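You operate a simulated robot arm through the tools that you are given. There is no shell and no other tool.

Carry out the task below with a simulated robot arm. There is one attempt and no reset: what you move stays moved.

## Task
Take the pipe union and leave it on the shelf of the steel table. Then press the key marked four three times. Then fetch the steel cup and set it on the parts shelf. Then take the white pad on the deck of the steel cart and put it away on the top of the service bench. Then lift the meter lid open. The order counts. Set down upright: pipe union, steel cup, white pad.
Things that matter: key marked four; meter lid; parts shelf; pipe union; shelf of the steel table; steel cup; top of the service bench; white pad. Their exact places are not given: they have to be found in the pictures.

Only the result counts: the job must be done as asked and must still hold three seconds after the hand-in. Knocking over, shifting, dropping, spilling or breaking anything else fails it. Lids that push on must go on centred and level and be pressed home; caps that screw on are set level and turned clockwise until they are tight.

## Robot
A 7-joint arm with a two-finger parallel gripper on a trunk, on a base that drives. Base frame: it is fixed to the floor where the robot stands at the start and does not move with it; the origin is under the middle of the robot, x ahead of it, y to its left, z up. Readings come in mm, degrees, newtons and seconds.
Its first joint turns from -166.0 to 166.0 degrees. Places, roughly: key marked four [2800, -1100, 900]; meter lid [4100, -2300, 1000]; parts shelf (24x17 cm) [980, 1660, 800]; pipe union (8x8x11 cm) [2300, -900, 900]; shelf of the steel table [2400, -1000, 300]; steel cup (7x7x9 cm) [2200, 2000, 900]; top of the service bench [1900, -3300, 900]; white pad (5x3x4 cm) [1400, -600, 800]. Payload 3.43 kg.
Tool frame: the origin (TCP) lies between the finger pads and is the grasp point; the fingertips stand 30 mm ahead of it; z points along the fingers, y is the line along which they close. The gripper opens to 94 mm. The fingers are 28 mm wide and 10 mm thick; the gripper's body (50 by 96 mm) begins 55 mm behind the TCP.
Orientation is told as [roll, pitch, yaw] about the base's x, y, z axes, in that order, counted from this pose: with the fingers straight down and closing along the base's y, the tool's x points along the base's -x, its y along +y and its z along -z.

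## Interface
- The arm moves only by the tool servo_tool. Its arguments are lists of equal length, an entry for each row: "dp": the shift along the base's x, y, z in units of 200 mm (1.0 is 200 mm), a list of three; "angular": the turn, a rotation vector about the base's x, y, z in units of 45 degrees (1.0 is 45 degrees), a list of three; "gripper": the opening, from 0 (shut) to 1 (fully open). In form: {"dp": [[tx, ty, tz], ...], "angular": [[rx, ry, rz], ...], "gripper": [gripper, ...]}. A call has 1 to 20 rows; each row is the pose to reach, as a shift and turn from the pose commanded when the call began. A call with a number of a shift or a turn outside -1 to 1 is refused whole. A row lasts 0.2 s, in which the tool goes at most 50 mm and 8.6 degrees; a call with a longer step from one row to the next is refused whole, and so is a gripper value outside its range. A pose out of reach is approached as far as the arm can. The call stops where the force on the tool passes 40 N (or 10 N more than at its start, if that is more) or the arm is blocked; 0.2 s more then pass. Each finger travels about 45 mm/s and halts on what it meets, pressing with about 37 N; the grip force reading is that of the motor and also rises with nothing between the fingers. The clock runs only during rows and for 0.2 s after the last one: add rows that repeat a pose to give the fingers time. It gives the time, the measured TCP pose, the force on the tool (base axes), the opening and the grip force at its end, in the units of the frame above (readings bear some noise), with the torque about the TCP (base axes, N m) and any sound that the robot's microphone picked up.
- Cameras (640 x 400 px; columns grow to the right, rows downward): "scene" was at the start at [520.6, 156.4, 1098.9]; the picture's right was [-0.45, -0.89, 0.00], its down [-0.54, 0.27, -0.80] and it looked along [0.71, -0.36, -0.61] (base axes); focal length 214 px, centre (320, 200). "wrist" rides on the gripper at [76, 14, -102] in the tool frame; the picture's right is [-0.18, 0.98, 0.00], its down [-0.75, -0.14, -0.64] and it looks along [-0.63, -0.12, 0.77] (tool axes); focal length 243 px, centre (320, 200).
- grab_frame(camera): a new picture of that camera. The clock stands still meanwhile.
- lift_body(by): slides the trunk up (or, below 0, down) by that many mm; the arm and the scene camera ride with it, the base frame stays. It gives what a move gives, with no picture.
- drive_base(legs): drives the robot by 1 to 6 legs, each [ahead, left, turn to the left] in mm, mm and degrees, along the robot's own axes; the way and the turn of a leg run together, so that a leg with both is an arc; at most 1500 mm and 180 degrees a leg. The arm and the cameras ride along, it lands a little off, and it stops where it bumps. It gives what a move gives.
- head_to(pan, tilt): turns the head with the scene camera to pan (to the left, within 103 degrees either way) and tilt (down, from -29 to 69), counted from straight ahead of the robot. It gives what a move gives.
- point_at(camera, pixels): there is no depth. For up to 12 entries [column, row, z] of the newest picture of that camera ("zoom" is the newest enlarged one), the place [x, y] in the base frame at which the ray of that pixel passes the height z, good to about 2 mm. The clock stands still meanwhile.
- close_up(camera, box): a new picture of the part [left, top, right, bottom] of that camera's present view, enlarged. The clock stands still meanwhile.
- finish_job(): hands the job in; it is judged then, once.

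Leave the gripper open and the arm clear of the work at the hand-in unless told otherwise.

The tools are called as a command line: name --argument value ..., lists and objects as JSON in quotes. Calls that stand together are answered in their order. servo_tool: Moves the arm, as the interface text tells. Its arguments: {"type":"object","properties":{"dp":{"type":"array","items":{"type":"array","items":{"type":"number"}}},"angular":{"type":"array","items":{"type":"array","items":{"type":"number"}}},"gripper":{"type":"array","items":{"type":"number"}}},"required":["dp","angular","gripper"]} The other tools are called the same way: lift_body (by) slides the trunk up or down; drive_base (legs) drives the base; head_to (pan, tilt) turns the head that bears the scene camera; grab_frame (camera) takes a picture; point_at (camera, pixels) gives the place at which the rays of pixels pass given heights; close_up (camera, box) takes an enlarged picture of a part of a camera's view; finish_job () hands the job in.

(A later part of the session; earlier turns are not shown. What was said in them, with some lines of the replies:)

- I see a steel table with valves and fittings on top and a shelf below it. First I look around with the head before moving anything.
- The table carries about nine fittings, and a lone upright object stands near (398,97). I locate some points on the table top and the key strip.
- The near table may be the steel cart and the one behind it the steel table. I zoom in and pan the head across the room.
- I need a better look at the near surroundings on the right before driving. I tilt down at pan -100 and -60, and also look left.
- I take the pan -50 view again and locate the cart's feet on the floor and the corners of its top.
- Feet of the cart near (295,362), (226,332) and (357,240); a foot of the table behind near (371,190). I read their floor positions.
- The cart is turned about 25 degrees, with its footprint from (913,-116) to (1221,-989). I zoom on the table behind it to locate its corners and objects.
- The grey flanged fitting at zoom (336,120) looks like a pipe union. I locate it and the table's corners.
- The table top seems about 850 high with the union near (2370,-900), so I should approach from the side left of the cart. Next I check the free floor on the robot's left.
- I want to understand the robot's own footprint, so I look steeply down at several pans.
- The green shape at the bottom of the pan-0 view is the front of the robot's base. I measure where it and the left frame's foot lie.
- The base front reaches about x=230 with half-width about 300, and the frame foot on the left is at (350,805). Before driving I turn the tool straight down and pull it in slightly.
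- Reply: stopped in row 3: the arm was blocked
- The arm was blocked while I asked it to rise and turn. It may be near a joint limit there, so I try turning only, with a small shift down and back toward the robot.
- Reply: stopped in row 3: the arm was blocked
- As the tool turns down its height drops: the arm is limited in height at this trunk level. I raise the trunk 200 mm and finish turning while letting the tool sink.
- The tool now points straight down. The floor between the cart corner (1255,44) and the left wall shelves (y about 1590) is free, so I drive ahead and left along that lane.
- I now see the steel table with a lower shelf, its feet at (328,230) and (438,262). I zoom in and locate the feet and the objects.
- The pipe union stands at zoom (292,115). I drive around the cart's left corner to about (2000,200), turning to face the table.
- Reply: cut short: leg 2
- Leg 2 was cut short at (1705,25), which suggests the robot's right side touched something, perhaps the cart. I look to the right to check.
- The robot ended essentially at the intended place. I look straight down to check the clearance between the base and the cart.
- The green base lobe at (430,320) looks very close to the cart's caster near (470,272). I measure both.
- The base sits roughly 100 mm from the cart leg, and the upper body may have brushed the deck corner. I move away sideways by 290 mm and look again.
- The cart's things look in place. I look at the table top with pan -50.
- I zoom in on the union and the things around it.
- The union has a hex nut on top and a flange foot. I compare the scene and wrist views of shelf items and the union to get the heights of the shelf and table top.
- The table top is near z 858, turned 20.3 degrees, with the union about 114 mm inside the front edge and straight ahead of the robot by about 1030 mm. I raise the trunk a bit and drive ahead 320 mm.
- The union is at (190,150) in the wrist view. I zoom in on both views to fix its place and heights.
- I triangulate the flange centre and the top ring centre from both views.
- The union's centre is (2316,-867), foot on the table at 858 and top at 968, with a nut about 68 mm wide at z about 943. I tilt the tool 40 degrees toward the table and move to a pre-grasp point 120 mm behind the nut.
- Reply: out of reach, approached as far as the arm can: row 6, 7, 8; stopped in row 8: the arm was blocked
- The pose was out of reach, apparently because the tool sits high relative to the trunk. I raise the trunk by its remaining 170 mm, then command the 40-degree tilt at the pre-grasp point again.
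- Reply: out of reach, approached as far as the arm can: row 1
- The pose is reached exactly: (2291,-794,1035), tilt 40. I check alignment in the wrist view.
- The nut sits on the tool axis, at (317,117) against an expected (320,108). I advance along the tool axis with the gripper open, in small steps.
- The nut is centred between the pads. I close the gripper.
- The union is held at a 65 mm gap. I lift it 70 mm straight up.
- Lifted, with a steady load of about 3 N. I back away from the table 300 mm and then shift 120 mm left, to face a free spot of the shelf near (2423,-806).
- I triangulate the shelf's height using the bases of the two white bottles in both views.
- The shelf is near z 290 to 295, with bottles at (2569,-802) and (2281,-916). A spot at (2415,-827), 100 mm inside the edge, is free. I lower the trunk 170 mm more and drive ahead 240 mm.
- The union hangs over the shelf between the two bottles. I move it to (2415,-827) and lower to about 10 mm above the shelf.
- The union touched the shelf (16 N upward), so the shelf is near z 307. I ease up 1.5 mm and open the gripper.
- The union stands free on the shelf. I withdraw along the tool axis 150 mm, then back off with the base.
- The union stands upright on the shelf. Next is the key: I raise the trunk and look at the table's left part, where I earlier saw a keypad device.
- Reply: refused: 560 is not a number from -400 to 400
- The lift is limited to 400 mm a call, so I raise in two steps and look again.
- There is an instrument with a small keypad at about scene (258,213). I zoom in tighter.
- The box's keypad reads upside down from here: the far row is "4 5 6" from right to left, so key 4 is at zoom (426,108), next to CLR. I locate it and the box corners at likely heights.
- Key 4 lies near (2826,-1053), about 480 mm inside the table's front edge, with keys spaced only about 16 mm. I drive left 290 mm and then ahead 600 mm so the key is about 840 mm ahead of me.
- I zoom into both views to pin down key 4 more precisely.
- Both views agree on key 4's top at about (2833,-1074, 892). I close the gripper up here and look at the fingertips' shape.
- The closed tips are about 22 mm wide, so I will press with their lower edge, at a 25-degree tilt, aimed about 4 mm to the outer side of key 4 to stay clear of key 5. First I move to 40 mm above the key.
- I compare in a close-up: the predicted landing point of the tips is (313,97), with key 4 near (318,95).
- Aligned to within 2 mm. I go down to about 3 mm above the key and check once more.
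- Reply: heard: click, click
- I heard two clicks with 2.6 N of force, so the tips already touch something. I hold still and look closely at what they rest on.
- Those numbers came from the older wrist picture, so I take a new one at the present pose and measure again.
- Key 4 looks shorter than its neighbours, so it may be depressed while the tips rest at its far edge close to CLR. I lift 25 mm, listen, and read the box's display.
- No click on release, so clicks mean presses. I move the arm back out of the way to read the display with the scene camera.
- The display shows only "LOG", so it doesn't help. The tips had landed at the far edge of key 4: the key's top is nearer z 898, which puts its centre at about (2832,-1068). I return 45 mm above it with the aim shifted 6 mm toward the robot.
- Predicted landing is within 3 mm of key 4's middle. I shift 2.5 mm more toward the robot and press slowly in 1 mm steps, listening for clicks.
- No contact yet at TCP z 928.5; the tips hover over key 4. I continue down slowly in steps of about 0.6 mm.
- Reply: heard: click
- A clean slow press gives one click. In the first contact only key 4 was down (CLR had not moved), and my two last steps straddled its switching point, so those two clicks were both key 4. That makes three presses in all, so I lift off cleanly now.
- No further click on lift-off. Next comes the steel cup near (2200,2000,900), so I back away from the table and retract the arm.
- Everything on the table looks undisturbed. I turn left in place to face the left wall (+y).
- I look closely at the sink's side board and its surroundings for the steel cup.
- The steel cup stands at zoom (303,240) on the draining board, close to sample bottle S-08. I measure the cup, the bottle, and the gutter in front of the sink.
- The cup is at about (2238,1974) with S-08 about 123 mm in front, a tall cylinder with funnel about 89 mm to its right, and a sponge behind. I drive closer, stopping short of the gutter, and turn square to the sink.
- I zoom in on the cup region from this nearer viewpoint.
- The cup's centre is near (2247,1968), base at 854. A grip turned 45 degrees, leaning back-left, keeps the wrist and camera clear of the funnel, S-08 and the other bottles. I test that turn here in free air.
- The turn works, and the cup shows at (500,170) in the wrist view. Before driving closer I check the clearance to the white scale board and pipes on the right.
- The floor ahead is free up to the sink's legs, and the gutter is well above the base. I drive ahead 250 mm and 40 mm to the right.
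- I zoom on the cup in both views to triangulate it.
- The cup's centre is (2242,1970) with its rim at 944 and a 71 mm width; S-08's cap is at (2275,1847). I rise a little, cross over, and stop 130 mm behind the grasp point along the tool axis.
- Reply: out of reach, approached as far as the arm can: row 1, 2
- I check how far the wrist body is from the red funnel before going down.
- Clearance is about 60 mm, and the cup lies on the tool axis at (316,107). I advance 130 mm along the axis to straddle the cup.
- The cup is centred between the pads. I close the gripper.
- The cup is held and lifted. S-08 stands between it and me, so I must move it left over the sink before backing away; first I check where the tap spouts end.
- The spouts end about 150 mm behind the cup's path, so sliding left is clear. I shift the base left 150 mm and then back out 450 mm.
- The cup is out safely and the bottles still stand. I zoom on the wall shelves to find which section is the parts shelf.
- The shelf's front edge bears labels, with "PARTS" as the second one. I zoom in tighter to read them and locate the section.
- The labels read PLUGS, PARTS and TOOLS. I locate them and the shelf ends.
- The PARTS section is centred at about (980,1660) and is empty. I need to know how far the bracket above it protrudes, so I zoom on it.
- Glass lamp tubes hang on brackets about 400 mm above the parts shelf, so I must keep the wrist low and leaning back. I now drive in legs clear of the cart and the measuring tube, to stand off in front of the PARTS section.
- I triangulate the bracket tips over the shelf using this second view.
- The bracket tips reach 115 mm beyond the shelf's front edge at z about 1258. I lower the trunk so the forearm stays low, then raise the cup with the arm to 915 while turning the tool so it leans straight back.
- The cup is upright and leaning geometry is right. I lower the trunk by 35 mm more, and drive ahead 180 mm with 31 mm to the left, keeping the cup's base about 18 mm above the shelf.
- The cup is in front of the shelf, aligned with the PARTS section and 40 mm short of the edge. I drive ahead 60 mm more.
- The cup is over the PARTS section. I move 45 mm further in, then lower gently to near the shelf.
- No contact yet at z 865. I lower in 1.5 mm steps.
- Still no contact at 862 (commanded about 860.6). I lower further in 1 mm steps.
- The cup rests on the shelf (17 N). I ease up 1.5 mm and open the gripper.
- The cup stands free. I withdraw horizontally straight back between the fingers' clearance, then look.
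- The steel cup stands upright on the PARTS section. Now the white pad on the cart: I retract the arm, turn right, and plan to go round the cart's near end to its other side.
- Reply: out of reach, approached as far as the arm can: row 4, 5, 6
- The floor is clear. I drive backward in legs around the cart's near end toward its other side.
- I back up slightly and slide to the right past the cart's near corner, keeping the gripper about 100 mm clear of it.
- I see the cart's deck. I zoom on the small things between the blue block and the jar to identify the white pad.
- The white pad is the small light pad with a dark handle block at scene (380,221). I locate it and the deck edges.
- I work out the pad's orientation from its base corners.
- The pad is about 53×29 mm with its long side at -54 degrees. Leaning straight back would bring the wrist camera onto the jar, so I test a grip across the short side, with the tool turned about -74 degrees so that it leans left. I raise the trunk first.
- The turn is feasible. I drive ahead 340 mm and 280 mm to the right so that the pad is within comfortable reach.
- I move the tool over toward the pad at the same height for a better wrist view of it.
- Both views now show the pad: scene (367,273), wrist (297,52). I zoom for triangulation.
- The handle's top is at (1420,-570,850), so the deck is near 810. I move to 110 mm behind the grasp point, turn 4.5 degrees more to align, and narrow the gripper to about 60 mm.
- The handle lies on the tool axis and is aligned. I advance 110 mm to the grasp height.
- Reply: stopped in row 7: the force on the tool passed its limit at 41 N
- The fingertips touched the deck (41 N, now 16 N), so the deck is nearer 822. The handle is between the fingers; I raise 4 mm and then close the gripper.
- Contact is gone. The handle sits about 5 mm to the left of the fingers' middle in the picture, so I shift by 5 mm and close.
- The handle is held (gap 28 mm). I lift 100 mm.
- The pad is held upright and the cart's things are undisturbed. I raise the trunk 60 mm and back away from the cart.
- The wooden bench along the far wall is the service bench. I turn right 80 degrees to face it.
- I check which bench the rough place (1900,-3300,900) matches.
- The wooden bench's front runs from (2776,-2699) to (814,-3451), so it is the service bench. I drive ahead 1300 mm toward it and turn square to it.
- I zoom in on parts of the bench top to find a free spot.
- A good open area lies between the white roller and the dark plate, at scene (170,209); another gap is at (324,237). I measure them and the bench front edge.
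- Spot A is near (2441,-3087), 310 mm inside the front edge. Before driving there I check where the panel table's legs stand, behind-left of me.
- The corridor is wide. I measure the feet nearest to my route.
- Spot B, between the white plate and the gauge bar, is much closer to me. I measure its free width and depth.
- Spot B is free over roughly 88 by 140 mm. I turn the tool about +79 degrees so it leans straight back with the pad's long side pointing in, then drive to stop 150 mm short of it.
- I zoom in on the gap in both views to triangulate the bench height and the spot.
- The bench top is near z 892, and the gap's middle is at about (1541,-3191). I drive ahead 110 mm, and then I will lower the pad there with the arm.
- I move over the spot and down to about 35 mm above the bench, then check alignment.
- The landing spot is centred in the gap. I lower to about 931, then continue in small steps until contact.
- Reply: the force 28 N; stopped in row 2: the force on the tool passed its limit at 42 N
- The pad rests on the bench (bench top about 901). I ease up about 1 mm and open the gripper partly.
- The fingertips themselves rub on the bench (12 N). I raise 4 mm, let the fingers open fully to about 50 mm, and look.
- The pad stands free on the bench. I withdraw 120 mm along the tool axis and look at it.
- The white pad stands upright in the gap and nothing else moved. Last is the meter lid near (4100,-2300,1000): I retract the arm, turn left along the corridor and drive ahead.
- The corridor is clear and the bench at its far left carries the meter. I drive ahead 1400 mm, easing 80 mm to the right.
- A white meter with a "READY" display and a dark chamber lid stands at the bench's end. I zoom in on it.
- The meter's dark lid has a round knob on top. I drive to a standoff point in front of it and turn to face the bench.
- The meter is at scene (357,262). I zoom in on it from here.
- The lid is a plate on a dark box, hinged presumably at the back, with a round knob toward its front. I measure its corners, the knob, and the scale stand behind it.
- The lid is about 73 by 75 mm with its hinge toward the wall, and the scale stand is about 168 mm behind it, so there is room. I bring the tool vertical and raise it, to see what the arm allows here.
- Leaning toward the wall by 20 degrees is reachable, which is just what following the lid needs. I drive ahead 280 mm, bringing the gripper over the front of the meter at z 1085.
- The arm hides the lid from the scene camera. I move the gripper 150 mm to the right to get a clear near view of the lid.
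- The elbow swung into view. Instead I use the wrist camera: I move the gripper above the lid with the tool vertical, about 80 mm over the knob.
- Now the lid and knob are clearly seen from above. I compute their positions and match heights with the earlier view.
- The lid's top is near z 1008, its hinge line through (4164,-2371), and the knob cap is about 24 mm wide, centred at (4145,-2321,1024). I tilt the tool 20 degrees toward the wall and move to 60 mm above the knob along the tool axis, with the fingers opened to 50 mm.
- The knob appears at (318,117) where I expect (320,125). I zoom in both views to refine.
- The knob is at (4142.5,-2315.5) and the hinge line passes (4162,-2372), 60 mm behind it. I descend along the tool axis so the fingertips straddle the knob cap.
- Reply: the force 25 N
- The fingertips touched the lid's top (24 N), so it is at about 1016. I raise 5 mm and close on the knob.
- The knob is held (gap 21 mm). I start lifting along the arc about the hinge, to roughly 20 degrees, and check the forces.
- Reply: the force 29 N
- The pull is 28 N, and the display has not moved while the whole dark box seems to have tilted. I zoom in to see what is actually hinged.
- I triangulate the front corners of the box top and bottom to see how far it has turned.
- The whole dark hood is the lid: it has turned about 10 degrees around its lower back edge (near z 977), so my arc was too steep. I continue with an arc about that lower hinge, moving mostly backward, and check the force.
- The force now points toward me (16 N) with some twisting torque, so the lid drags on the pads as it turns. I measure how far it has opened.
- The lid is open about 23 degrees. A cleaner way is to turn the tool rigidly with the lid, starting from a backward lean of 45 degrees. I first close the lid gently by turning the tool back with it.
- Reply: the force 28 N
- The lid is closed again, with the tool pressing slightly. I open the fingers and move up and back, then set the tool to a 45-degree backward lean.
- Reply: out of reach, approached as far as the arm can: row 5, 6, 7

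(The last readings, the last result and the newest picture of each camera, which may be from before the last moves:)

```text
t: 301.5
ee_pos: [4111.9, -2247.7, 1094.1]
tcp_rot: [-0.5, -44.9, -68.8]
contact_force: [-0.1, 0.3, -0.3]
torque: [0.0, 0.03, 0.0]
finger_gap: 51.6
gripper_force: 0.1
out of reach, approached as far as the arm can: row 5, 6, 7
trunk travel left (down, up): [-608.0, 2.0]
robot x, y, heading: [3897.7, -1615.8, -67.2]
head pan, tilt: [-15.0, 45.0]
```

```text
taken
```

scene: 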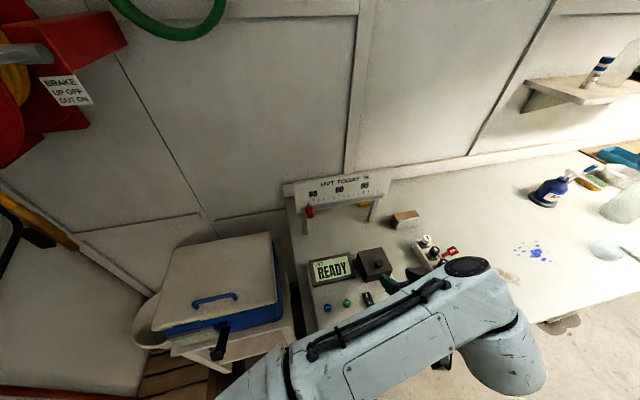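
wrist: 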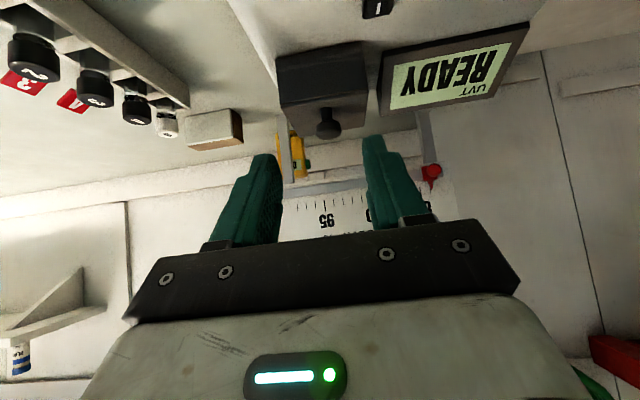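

The lid is closed and the knob is seen at (326,124), agreeing with my estimate. I approach along the tool axis to straddle the knob at this 45-degree lean.

servo_tool --dp '[[0.03, -0.065, -0.045], [0.055, -0.12, -0.095], [0.08, -0.175, -0.145], [0.105, -0.23, -0.19], [0.1225, -0.26, -0.222], [0.1225, -0.26, -0.222]]' --angular '[[0, 0, 0], [0, 0, 0], [0, 0, 0], [0, 0, 0], [0, 0, 0], [0, 0, 0]]' --gripper '[0.5, 0.5, 0.5, 0.5, 0.5, 0.5]'

grab_frame --camera "wrist"

close_up --camera "scene" --box '[345, 220, 425, 310]'

```text
t: 302.9
ee_pos: [4136.5, -2300.7, 1048.0]
tcp_rot: [-0.4, -44.9, -68.9]
contact_force: [0.3, -0.7, -0.9]
torque: [0.02, 0.04, -0.02]
finger_gap: 47.0
gripper_force: 0.3
trunk travel left (down, up): [-608.0, 2.0]
robot x, y, heading: [3895.5, -1610.0, -67.5]
head pan, tilt: [-15.0, 45.0]
```

```text
taken
```

wrist: 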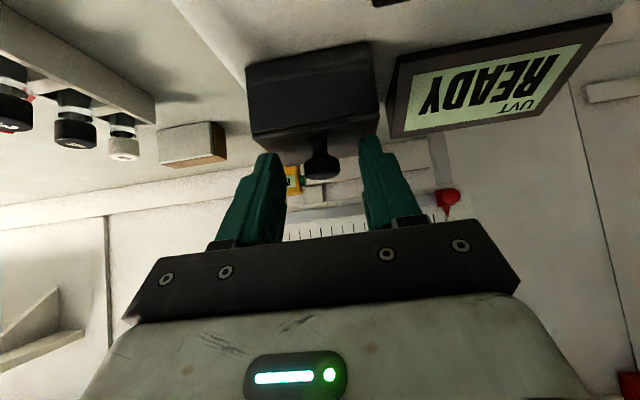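

```text
4.44 times, centred on (385, 265) of scene
```

zoom: 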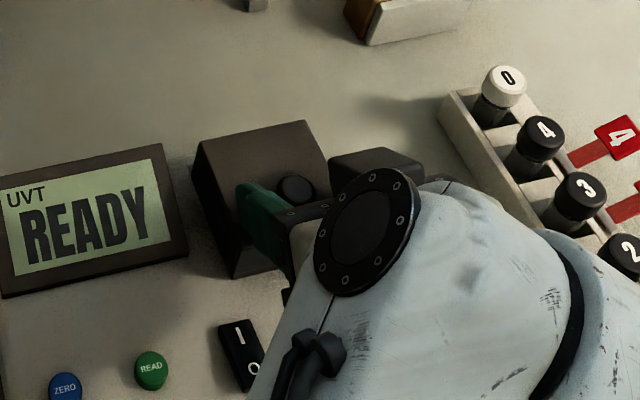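

The knob cap is centred between the fingertips without contact. I close on it.

servo_tool --dp '[[0, 0, 0], [0, 0, 0], [0, 0, 0], [0, 0, 0], [0, 0, 0], [0, 0, 0]]' --angular '[[0, 0, 0], [0, 0, 0], [0, 0, 0], [0, 0, 0], [0, 0, 0], [0, 0, 0]]' --gripper '[0.3, 0, 0, 0, 0, 0]'

grab_frame --camera "wrist"

```text
t: 304.3
ee_pos: [4137.3, -2300.7, 1049.2]
tcp_rot: [-0.4, -44.9, -68.7]
contact_force: [6.2, 2.4, 0.0]
torque: [0.04, -0.02, 0.12]
finger_gap: 20.8
gripper_force: 45.0
trunk travel left (down, up): [-608.0, 2.0]
robot x, y, heading: [3896.1, -1611.6, -67.5]
head pan, tilt: [-15.0, 45.0]
```

```text
taken
```

wrist: 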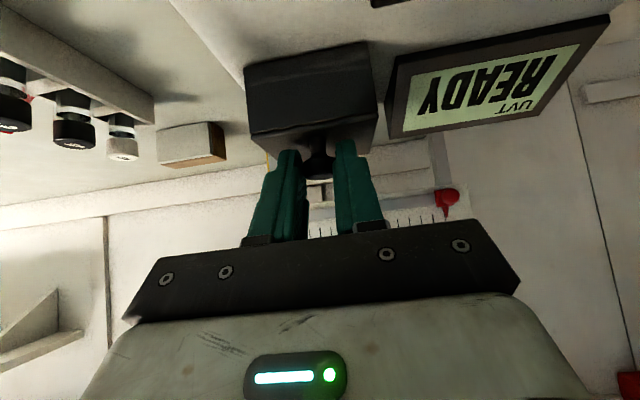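

Held at 21 mm. Now I rotate the tool rigidly with the lid about the hinge (4162,-2372,977), first by 15 degrees.

servo_tool --dp '[[0.0084, -0.0236, 0.024], [0.0167, -0.0472, 0.046], [0.026, -0.073, 0.0665], [0.0353, -0.1, 0.0855], [0.0353, -0.1, 0.0855]]' --angular '[[0.0778, 0.0299, 0], [0.1556, 0.0597, 0], [0.2334, 0.0896, 0], [0.3112, 0.1195, 0], [0.3112, 0.1195, 0]]' --gripper '[0, 0, 0, 0, 0]'

grab_frame --camera "wrist"

close_up --camera "scene" --box '[345, 220, 425, 310]'

```text
t: 305.5
ee_pos: [4145.8, -2319.3, 1064.3]
tcp_rot: [-0.3, -29.9, -68.7]
contact_force: [12.9, 3.6, 3.9]
torque: [-0.23, -0.27, 0.22]
finger_gap: 21.0
gripper_force: 44.8
trunk travel left (down, up): [-608.0, 2.0]
robot x, y, heading: [3898.0, -1613.3, -67.1]
head pan, tilt: [-15.0, 45.0]
```

```text
taken
```

wrist: 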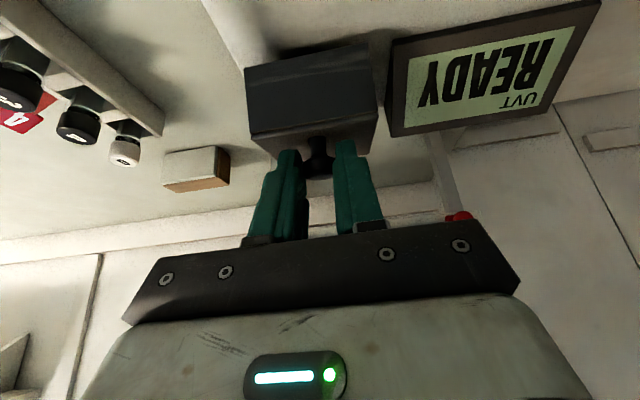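

```text
4.44 times, centred on (385, 265) of scene
```

zoom: 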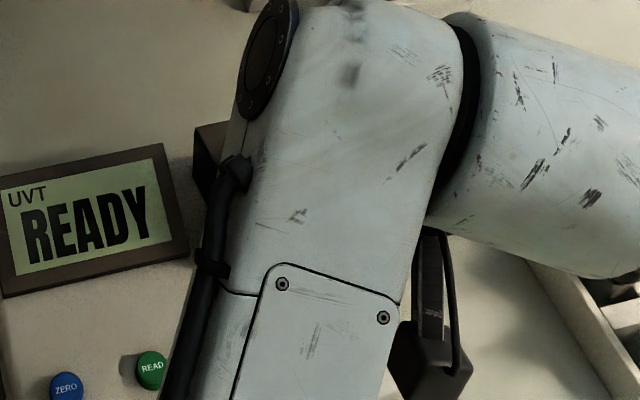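

The lid follows with small forces, apart from about 13 N sideways. I continue to 45 degrees, easing 1.5 mm sideways.

servo_tool --dp '[[0.0171, -0.0258, 0.016], [0.0271, -0.0544, 0.0315], [0.0486, -0.1152, 0.055], [0.0708, -0.1779, 0.07], [0.0934, -0.242, 0.076], [0.0934, -0.242, 0.076]]' --angular '[[0.0778, 0.0299, 0], [0.1556, 0.0597, 0], [0.3112, 0.1195, 0], [0.4668, 0.1792, 0], [0.6224, 0.2389, 0], [0.6224, 0.2389, 0]]' --gripper '[0, 0, 0, 0, 0, 0]'

grab_frame --camera "wrist"

grab_frame --camera "scene"

```text
t: 306.9
ee_pos: [4163.3, -2367.6, 1079.9]
tcp_rot: [-0.3, 0.3, -68.6]
contact_force: [11.9, -3.3, 5.0]
torque: [-0.65, -0.43, 0.09]
finger_gap: 20.9
gripper_force: 45.2
trunk travel left (down, up): [-608.0, 2.0]
robot x, y, heading: [3893.2, -1611.9, -67.3]
head pan, tilt: [-15.0, 45.0]
```

```text
taken
```

wrist: 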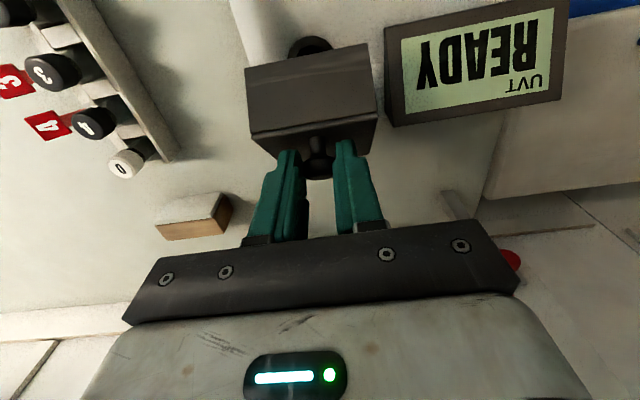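

```text
taken
```

scene: 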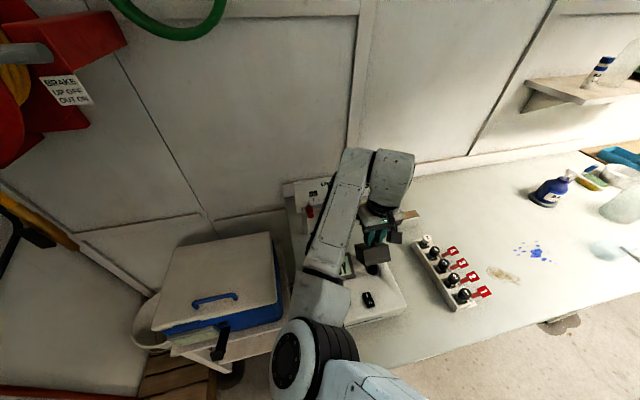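

The lid is about 45 degrees open and the chamber shows. Before going on I check the clearance between the wrist and the scale plate behind.

close_up --camera "scene" --box '[280, 130, 440, 300]'

```text
2.35 times, centred on (360, 215) of scene
```

zoom: 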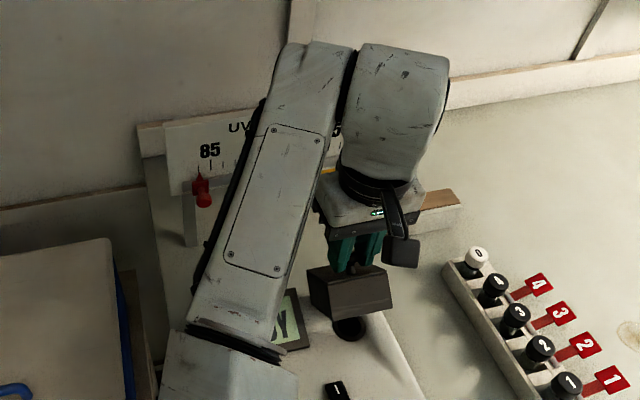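

point_at --camera "scene" --pixels '[[282, 184, 1100], [282, 184, 1130], [282, 184, 1160], [292, 212, 1050], [292, 212, 1030]]'

```text
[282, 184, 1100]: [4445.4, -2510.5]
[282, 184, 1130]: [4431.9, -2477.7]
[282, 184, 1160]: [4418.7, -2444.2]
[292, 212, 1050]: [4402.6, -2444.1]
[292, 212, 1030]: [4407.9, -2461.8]
```

The scale's top is near 1147, so leaning 30 degrees toward the wall keeps about 20 mm clearance. I continue the rotation to about 75 degrees.

servo_tool --dp '[[0.0154, -0.031, -0.001], [0.0298, -0.0619, -0.003], [0.0521, -0.1251, -0.015], [0.0739, -0.1868, -0.0355], [0.0946, -0.2453, -0.064], [0.0946, -0.2453, -0.064]]' --angular '[[0.0778, 0.0299, 0], [0.1556, 0.0597, 0], [0.3112, 0.1195, 0], [0.4668, 0.1792, 0], [0.6224, 0.2389, 0], [0.6224, 0.2389, 0]]' --gripper '[0, 0, 0, 0, 0, 0]'

grab_frame --camera "wrist"

close_up --camera "scene" --box '[280, 130, 440, 300]'

```text
t: 308.3
ee_pos: [4181.9, -2417.0, 1067.2]
tcp_rot: [-0.2, 30.2, -68.8]
contact_force: [13.5, -4.6, 7.3]
torque: [-0.4, -0.36, -0.06]
finger_gap: 20.6
gripper_force: 45.2
trunk travel left (down, up): [-608.0, 2.0]
robot x, y, heading: [3893.2, -1614.1, -67.4]
head pan, tilt: [-15.0, 45.0]
```

```text
taken
```

wrist: 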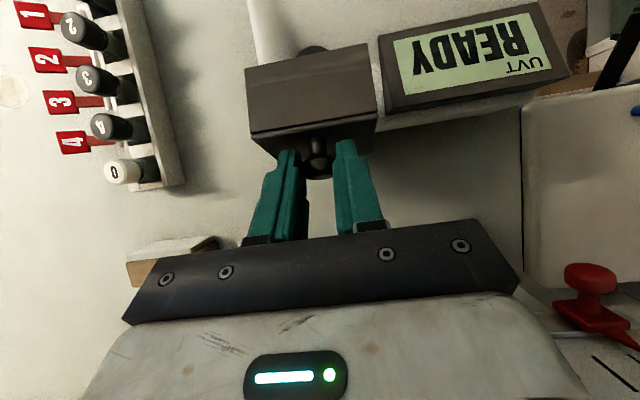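

```text
2.35 times, centred on (360, 215) of scene
```

zoom: 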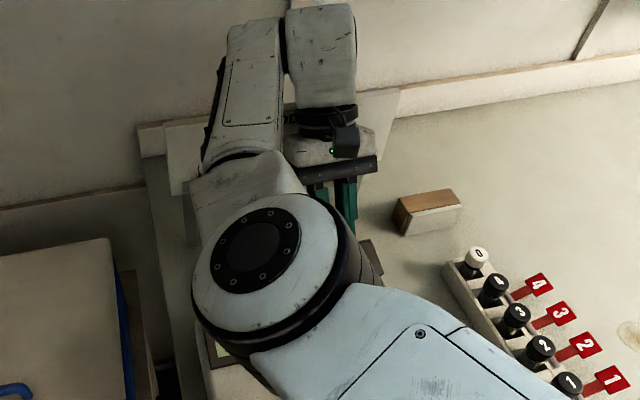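

The lid is about 75 degrees open, past its balance point, and the wrist is near the scale, so I stop here. I open the fingers and see what the lid does.

servo_tool --dp '[[0, 0, 0], [0, 0, 0], [0, 0, 0], [0, 0, 0]]' --angular '[[0, 0, 0], [0, 0, 0], [0, 0, 0], [0, 0, 0]]' --gripper '[0.3, 0.55, 0.55, 0.55]'

grab_frame --camera "wrist"

```text
t: 309.3
ee_pos: [4181.8, -2418.2, 1068.0]
tcp_rot: [-0.2, 30.1, -68.8]
contact_force: [-0.6, 0.7, 0.5]
torque: [0.0, -0.04, -0.01]
finger_gap: 51.7
gripper_force: 0.1
trunk travel left (down, up): [-608.0, 2.0]
robot x, y, heading: [3896.0, -1609.9, -67.5]
head pan, tilt: [-15.0, 45.0]
```

```text
taken
```

wrist: 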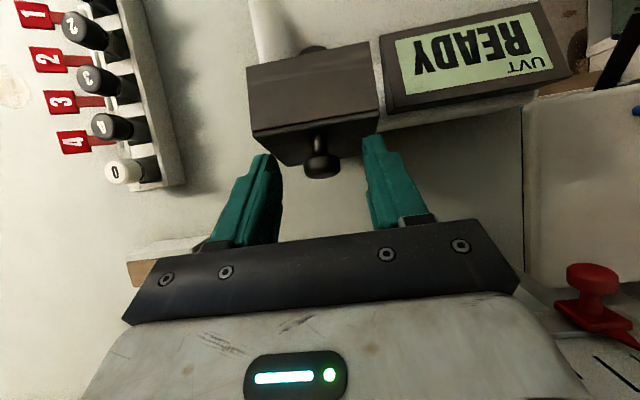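

The lid stays where it is with the fingers open and no load. I withdraw straight up and watch it.

servo_tool --dp '[[0, 0, 0.08], [0, 0, 0.18], [0, 0, 0.28], [0, 0, 0.36]]' --angular '[[0, 0, 0], [0, 0, 0], [0, 0, 0], [0, 0, 0]]' --gripper '[0.55, 0.55, 0.55, 0.55]'

grab_frame --camera "wrist"

close_up --camera "wrist" --box '[220, 20, 440, 190]'

```text
t: 310.3
ee_pos: [4169.7, -2406.7, 1083.7]
tcp_rot: [-0.3, 30.0, -69.0]
contact_force: [0.4, -0.4, -0.2]
torque: [0.0, -0.03, 0.0]
finger_gap: 51.5
gripper_force: 0.1
out of reach, approached as far as the arm can: row 1, 2, 3, 4
trunk travel left (down, up): [-608.0, 2.0]
robot x, y, heading: [3896.0, -1611.3, -67.1]
head pan, tilt: [-15.0, 45.0]
```

```text
taken
```

wrist: 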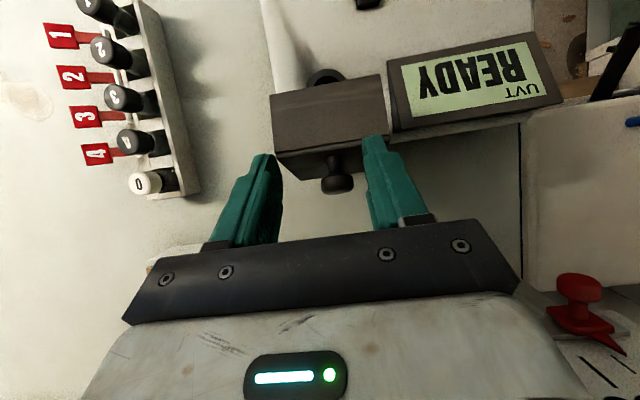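

```text
2.35 times, centred on (330, 105) of wrist
```

zoom: 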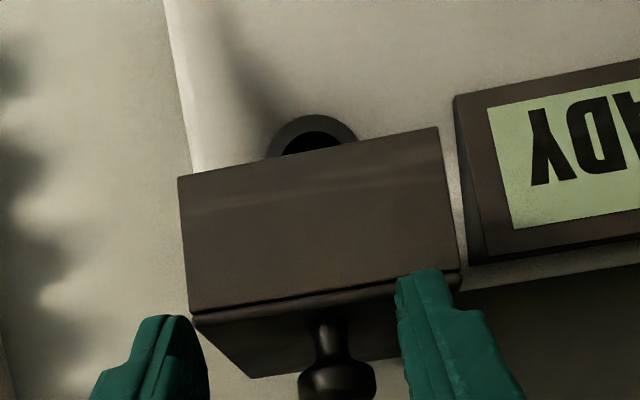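

The arm is at its height limit in this lean, and the lid holds at about 75 degrees. I bring the tool back to vertical while rising, which moves the fingertips away from the lid.

servo_tool --dp '[[0, -0.005, 0.02], [0, -0.01, 0.045], [0, -0.01, 0.075], [0, -0.01, 0.11], [0, -0.01, 0.14]]' --angular '[[-0.1245, -0.0478, 0], [-0.249, -0.0956, 0], [-0.3734, -0.1434, 0], [-0.498, -0.191, 0], [-0.6224, -0.2389, 0]]' --gripper '[0.55, 0.55, 0.55, 0.55, 0.55]'

grab_frame --camera "wrist"

grab_frame --camera "scene"

```text
t: 311.5
ee_pos: [4170.3, -2408.7, 1109.7]
tcp_rot: [-0.3, -0.1, -68.9]
contact_force: [-0.6, 0.6, -0.5]
torque: [-0.01, 0.04, 0.01]
finger_gap: 51.8
gripper_force: 0.1
trunk travel left (down, up): [-608.0, 2.0]
robot x, y, heading: [3895.9, -1610.5, -67.5]
head pan, tilt: [-15.0, 45.0]
```

```text
taken
```

wrist: 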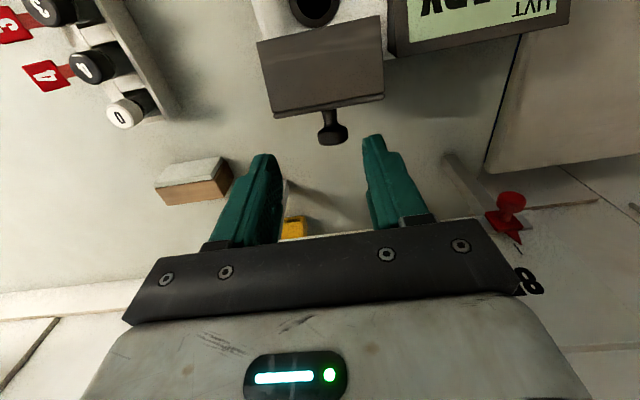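

```text
taken
```

scene: 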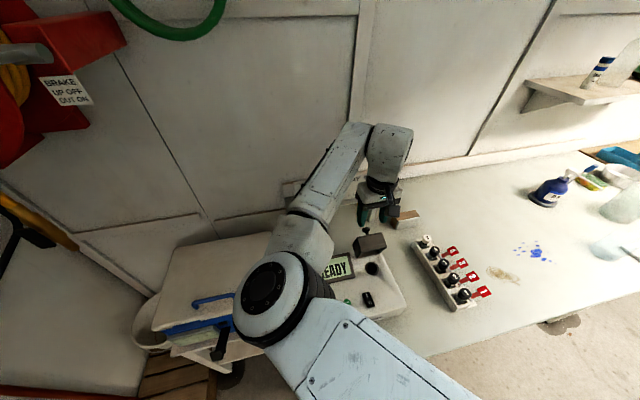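

The fingers are clear of the lid, and the lid stands open. I zoom in to judge its angle.

close_up --camera "scene" --box '[340, 215, 410, 300]'

close_up --camera "wrist" --box '[220, 0, 420, 170]'

```text
4.71 times, centred on (375, 258) of scene
```

zoom: 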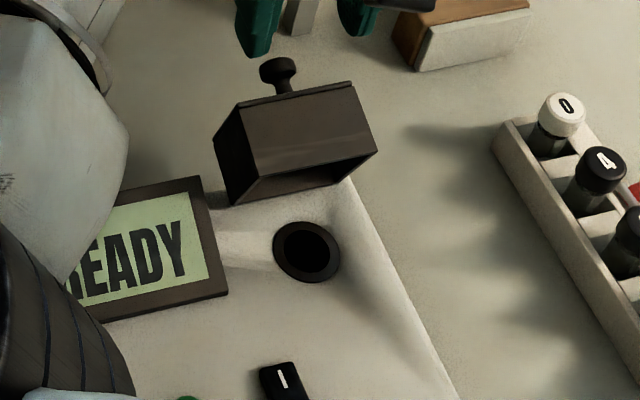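

```text
2.35 times, centred on (320, 85) of wrist
```

zoom: 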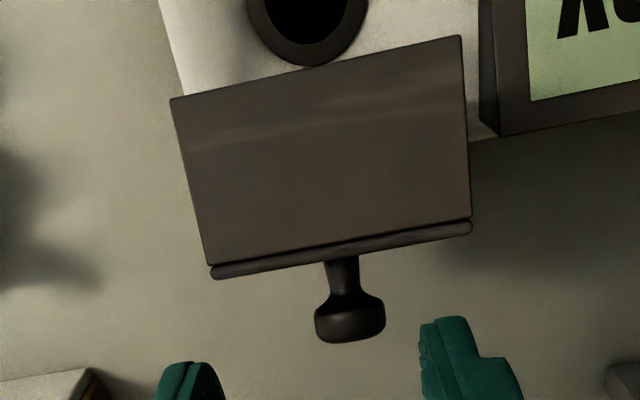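

The lid stands at roughly 75 to 80 degrees by itself. To make sure it is fully open, I bring the closed fingers over to its front side and will nudge it gently toward the wall.

servo_tool --dp '[[-0.03, 0.09, 0.02], [-0.06, 0.18, 0.02], [-0.1, 0.28, 0.02], [-0.14, 0.39, 0.02], [-0.167, 0.4715, 0.02], [-0.167, 0.4715, 0.02]]' --angular '[[0, 0, 0], [0, 0, 0], [0, 0, 0], [0, 0, 0], [0, 0, 0], [0, 0, 0]]' --gripper '[0.5, 0.3, 0, 0, 0, 0]'

grab_frame --camera "wrist"

close_up --camera "scene" --box '[330, 190, 420, 310]'

```text
t: 312.9
ee_pos: [4135.5, -2313.3, 1115.1]
tcp_rot: [-0.2, 0.1, -68.8]
contact_force: [-0.1, 0.0, 0.1]
torque: [0.0, 0.0, 0.01]
finger_gap: 0.0
gripper_force: 32.7
trunk travel left (down, up): [-608.0, 2.0]
robot x, y, heading: [3897.2, -1610.7, -67.4]
head pan, tilt: [-15.0, 45.0]
```

```text
taken
```

wrist: 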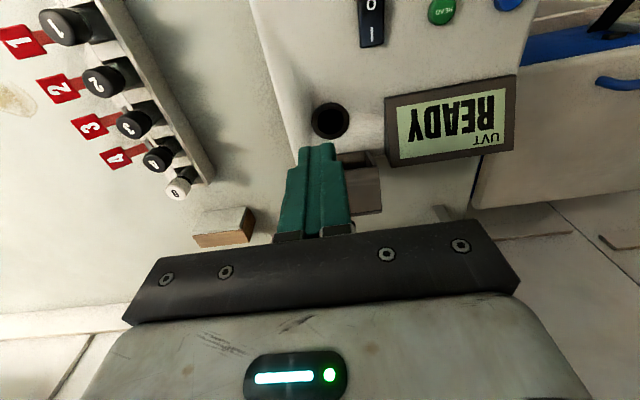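

```text
3.33 times, centred on (375, 250) of scene
```

zoom: 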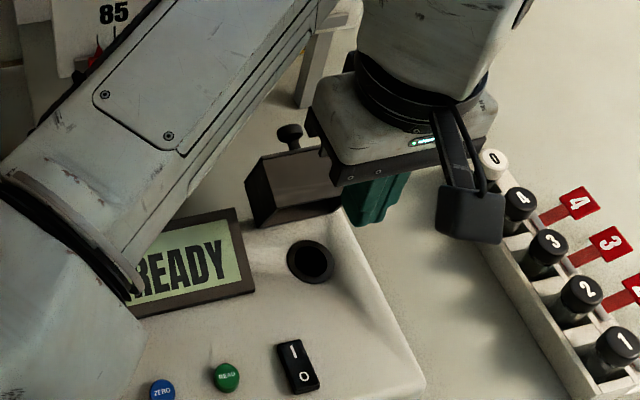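

The lid still stands open. I lower the closed fingertips in front of the hood's rim.

servo_tool --dp '[[0, 0, -0.1], [0, 0, -0.2], [0, 0, -0.29], [0, 0, -0.29]]' --angular '[[0, 0, 0], [0, 0, 0], [0, 0, 0], [0, 0, 0]]' --gripper '[0, 0, 0, 0]'

servo_tool --dp '[[0.017, -0.047, 0], [0.033, -0.094, 0], [0.04, -0.113, 0], [0.047, -0.132, 0], [0.0535, -0.151, 0]]' --angular '[[0, 0, 0], [0, 0, 0], [0, 0, 0], [0, 0, 0], [0, 0, 0]]' --gripper '[0, 0, 0, 0, 0]'

grab_frame --camera "wrist"

close_up --camera "scene" --box '[330, 190, 420, 310]'

```text
t: 313.9
ee_pos: [4136.4, -2314.6, 1056.8]
tcp_rot: [-0.2, 0.1, -68.8]
contact_force: [-0.4, -0.4, -0.2]
torque: [-0.01, 0.05, 0.01]
finger_gap: 0.0
gripper_force: 33.3
trunk travel left (down, up): [-608.0, 2.0]
robot x, y, heading: [3893.7, -1611.0, -67.3]
head pan, tilt: [-15.0, 45.0]
```

```text
t: 315.1
ee_pos: [4147.4, -2345.1, 1056.9]
tcp_rot: [-0.3, 0.2, -68.9]
contact_force: [-0.1, 0.5, 0.0]
torque: [0.01, -0.02, 0.0]
finger_gap: 0.0
gripper_force: 32.9
trunk travel left (down, up): [-608.0, 2.0]
robot x, y, heading: [3893.5, -1610.2, -67.2]
head pan, tilt: [-15.0, 45.0]
```

```text
taken
```

wrist: 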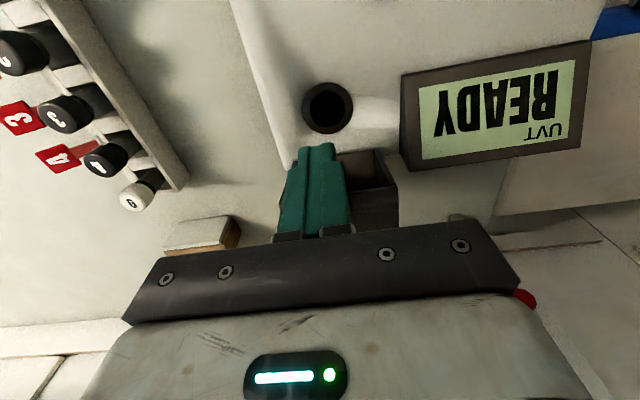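

```text
3.33 times, centred on (375, 250) of scene
```

zoom: 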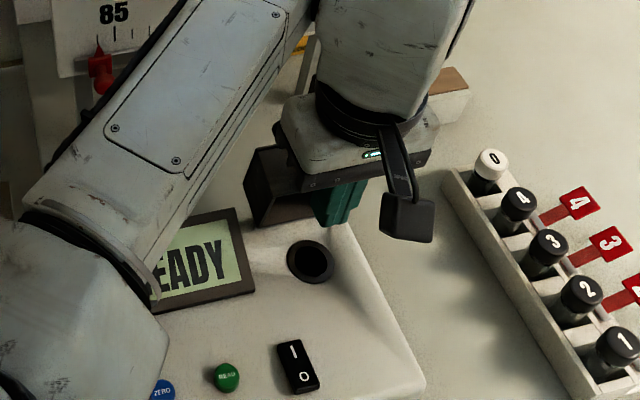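

No contact yet. I go on toward the wall in 4 mm steps.

servo_tool --dp '[[0.0067, -0.0189, 0], [0.0133, -0.0377, 0], [0.02, -0.0566, 0]]' --angular '[[0, 0, 0], [0, 0, 0], [0, 0, 0]]' --gripper '[0, 0, 0]'

servo_tool --dp '[[0.0067, -0.0189, 0], [0.0133, -0.0377, 0], [0.02, -0.0566, 0]]' --angular '[[0, 0, 0], [0, 0, 0], [0, 0, 0]]' --gripper '[0, 0, 0]'

close_up --camera "scene" --box '[330, 190, 420, 310]'

grab_frame --camera "wrist"

```text
t: 315.9
ee_pos: [4150.6, -2356.3, 1057.0]
tcp_rot: [-0.2, 0.2, -68.8]
contact_force: [0.3, 0.4, -0.8]
torque: [-0.01, 0.0, 0.02]
finger_gap: 0.0
gripper_force: 33.2
trunk travel left (down, up): [-608.0, 2.0]
robot x, y, heading: [3899.7, -1610.0, -67.2]
head pan, tilt: [-15.0, 45.0]
```

```text
t: 316.7
ee_pos: [4154.5, -2369.1, 1056.8]
tcp_rot: [-0.3, 0.1, -68.9]
contact_force: [0.6, 0.2, -0.7]
torque: [0.06, -0.01, -0.02]
finger_gap: 0.0
gripper_force: 33.4
trunk travel left (down, up): [-608.0, 2.0]
robot x, y, heading: [3896.8, -1608.6, -67.4]
head pan, tilt: [-15.0, 45.0]
```

```text
3.33 times, centred on (375, 250) of scene
```

zoom: 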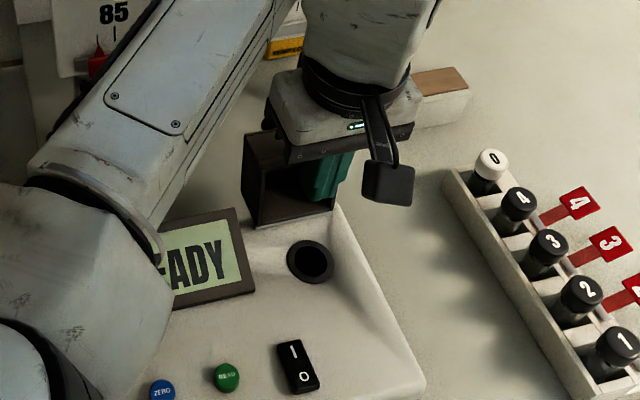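

```text
taken
```

wrist: 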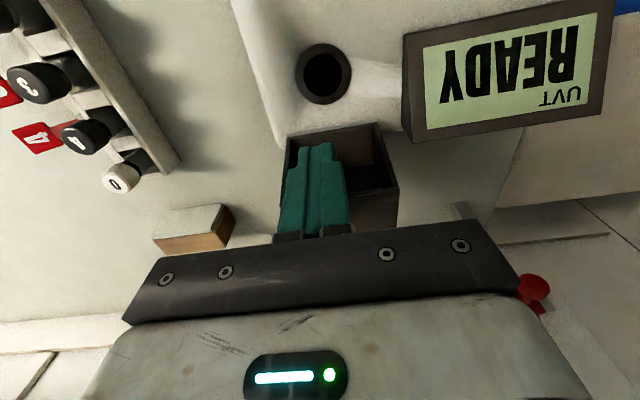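

The lid has swung further open with almost no force, and its inside is now visible from above. I back the fingers away toward me, then up.

servo_tool --dp '[[-0.017, 0.047, 0], [-0.05, 0.141, 0], [-0.083, 0.236, 0.05], [-0.1, 0.283, 0.15], [-0.1, 0.283, 0.28]]' --angular '[[0, 0, 0], [0, 0, 0], [0, 0, 0], [0, 0, 0], [0, 0, 0]]' --gripper '[0, 0, 0, 0.3, 0.6]'

grab_frame --camera "wrist"

close_up --camera "scene" --box '[330, 190, 420, 310]'

```text
t: 317.9
ee_pos: [4134.2, -2310.1, 1111.9]
tcp_rot: [-0.2, 0.1, -68.8]
contact_force: [0.0, 0.4, -0.3]
torque: [0.02, 0.03, -0.01]
finger_gap: 49.3
gripper_force: 0.1
trunk travel left (down, up): [-608.0, 2.0]
robot x, y, heading: [3895.8, -1609.2, -67.3]
head pan, tilt: [-15.0, 45.0]
```

```text
taken
```

wrist: 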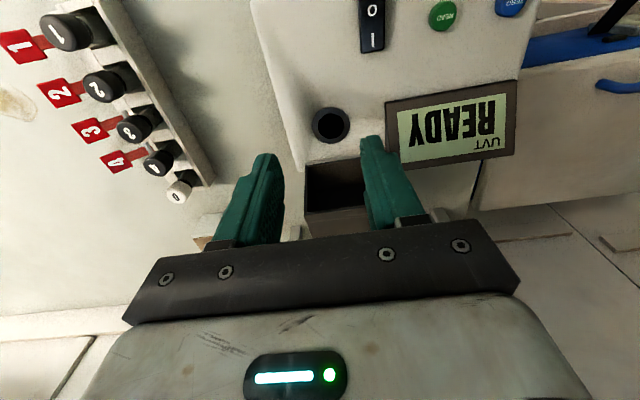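

```text
3.33 times, centred on (375, 250) of scene
```

zoom: 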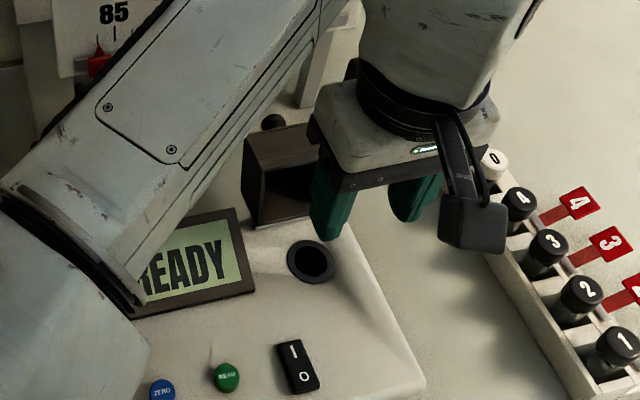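

The lid now stands open beyond vertical. I back the robot away from the bench and verify the result.

drive_base --legs '[[-350, 0, 0]]'

head_to --pan 0 --tilt 35

grab_frame --camera "scene"

close_up --camera "scene" --box '[300, 180, 420, 300]'

```text
t: 320.1
ee_pos: [4001.4, -1989.7, 1112.0]
tcp_rot: [-0.3, 0.0, -68.7]
contact_force: [0.3, 1.2, -0.7]
torque: [0.01, -0.03, -0.01]
finger_gap: 56.6
gripper_force: 0.1
trunk travel left (down, up): [-608.0, 2.0]
robot x, y, heading: [3763.1, -1291.8, -67.0]
head pan, tilt: [-15.0, 45.0]
```

```text
t: 320.9
ee_pos: [4001.4, -1989.4, 1111.5]
tcp_rot: [-0.2, 0.1, -68.8]
contact_force: [1.0, 0.0, -0.2]
torque: [-0.01, 0.02, 0.02]
finger_gap: 56.3
gripper_force: 0.1
trunk travel left (down, up): [-608.0, 2.0]
robot x, y, heading: [3763.2, -1291.4, -67.0]
head pan, tilt: [0.0, 35.0]
```

```text
taken
```

scene: 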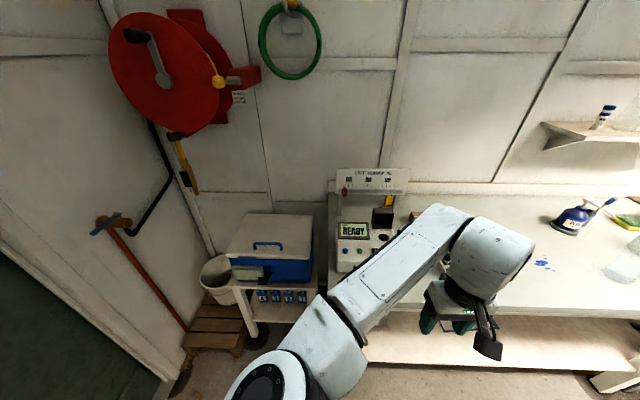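

```text
3.33 times, centred on (360, 240) of scene
```

zoom: 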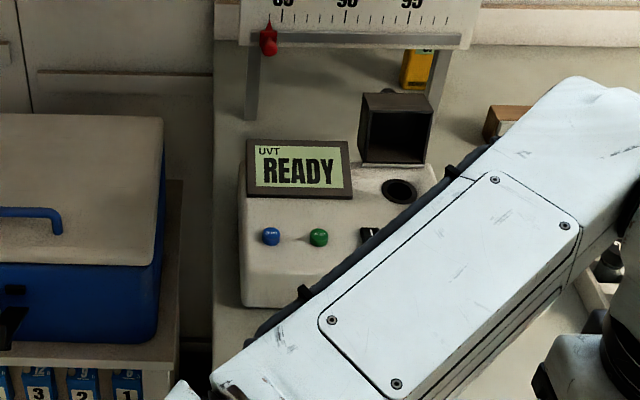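

The lid stands open with its inside facing me, and the scale, vials and meter are in place. I open the gripper fully here, clear of everything.

servo_tool --dp '[[0, 0, 0], [0, 0, 0], [0, 0, 0], [0, 0, 0], [0, 0, 0]]' --angular '[[0, 0, 0], [0, 0, 0], [0, 0, 0], [0, 0, 0], [0, 0, 0]]' --gripper '[0.8, 1, 1, 1, 1]'

close_up --camera "scene" --box '[340, 200, 410, 260]'

```text
t: 322.1
ee_pos: [4002.1, -1988.7, 1111.7]
tcp_rot: [-0.2, 0.1, -68.7]
contact_force: [0.4, 1.3, 0.5]
torque: [0.0, -0.02, -0.04]
finger_gap: 94.0
gripper_force: 0.0
trunk travel left (down, up): [-608.0, 2.0]
robot x, y, heading: [3762.7, -1291.1, -67.2]
head pan, tilt: [0.0, 35.0]
```

```text
6.67 times, centred on (375, 230) of scene
```

zoom: 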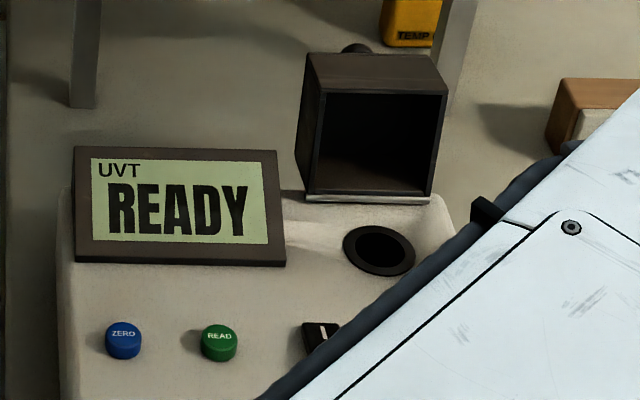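

The lid has stayed open and steady, the gripper is open and the arm is clear of the work. All five steps were carried out in order, so I hand the job in.

finish_job

```text
The job is handed in.
```

I did all five steps in the order asked and handed the job in. I am not fully certain of the key press count.

| Step | Result |
|---|---|
| Pipe union | Upright on the shelf of the steel table, between the two white bottles. |
| Key marked four | I heard three clicks. The first touch gave two, and I could not confirm both came from key 4. |
| Steel cup | Upright on the PARTS section of the wall shelf. |
| White pad | Upright on the service bench, in the gap between the white pin plate and the gauge bar. |
| Meter lid | Open to about vertical or a little past. It stayed there while I backed away and was still open at hand-in. |

- **Key press:** On the first touch my fingertips landed at the far edge of key 4, next to CLR. In the picture taken then, key 4 was down and CLR was not, so I counted both clicks for key 4. A later slow press gave one click. I stopped there, because a fourth press would have been wrong if the first two counted.
- **Possible bump:** Early on, one drive leg was cut short near the steel cart, so the robot may have brushed it. The cart and the things on it looked in place afterwards.
- **Lid:** My first try opened it about 20 degrees along the wrong arc. I closed it gently and opened it again from a better grip.
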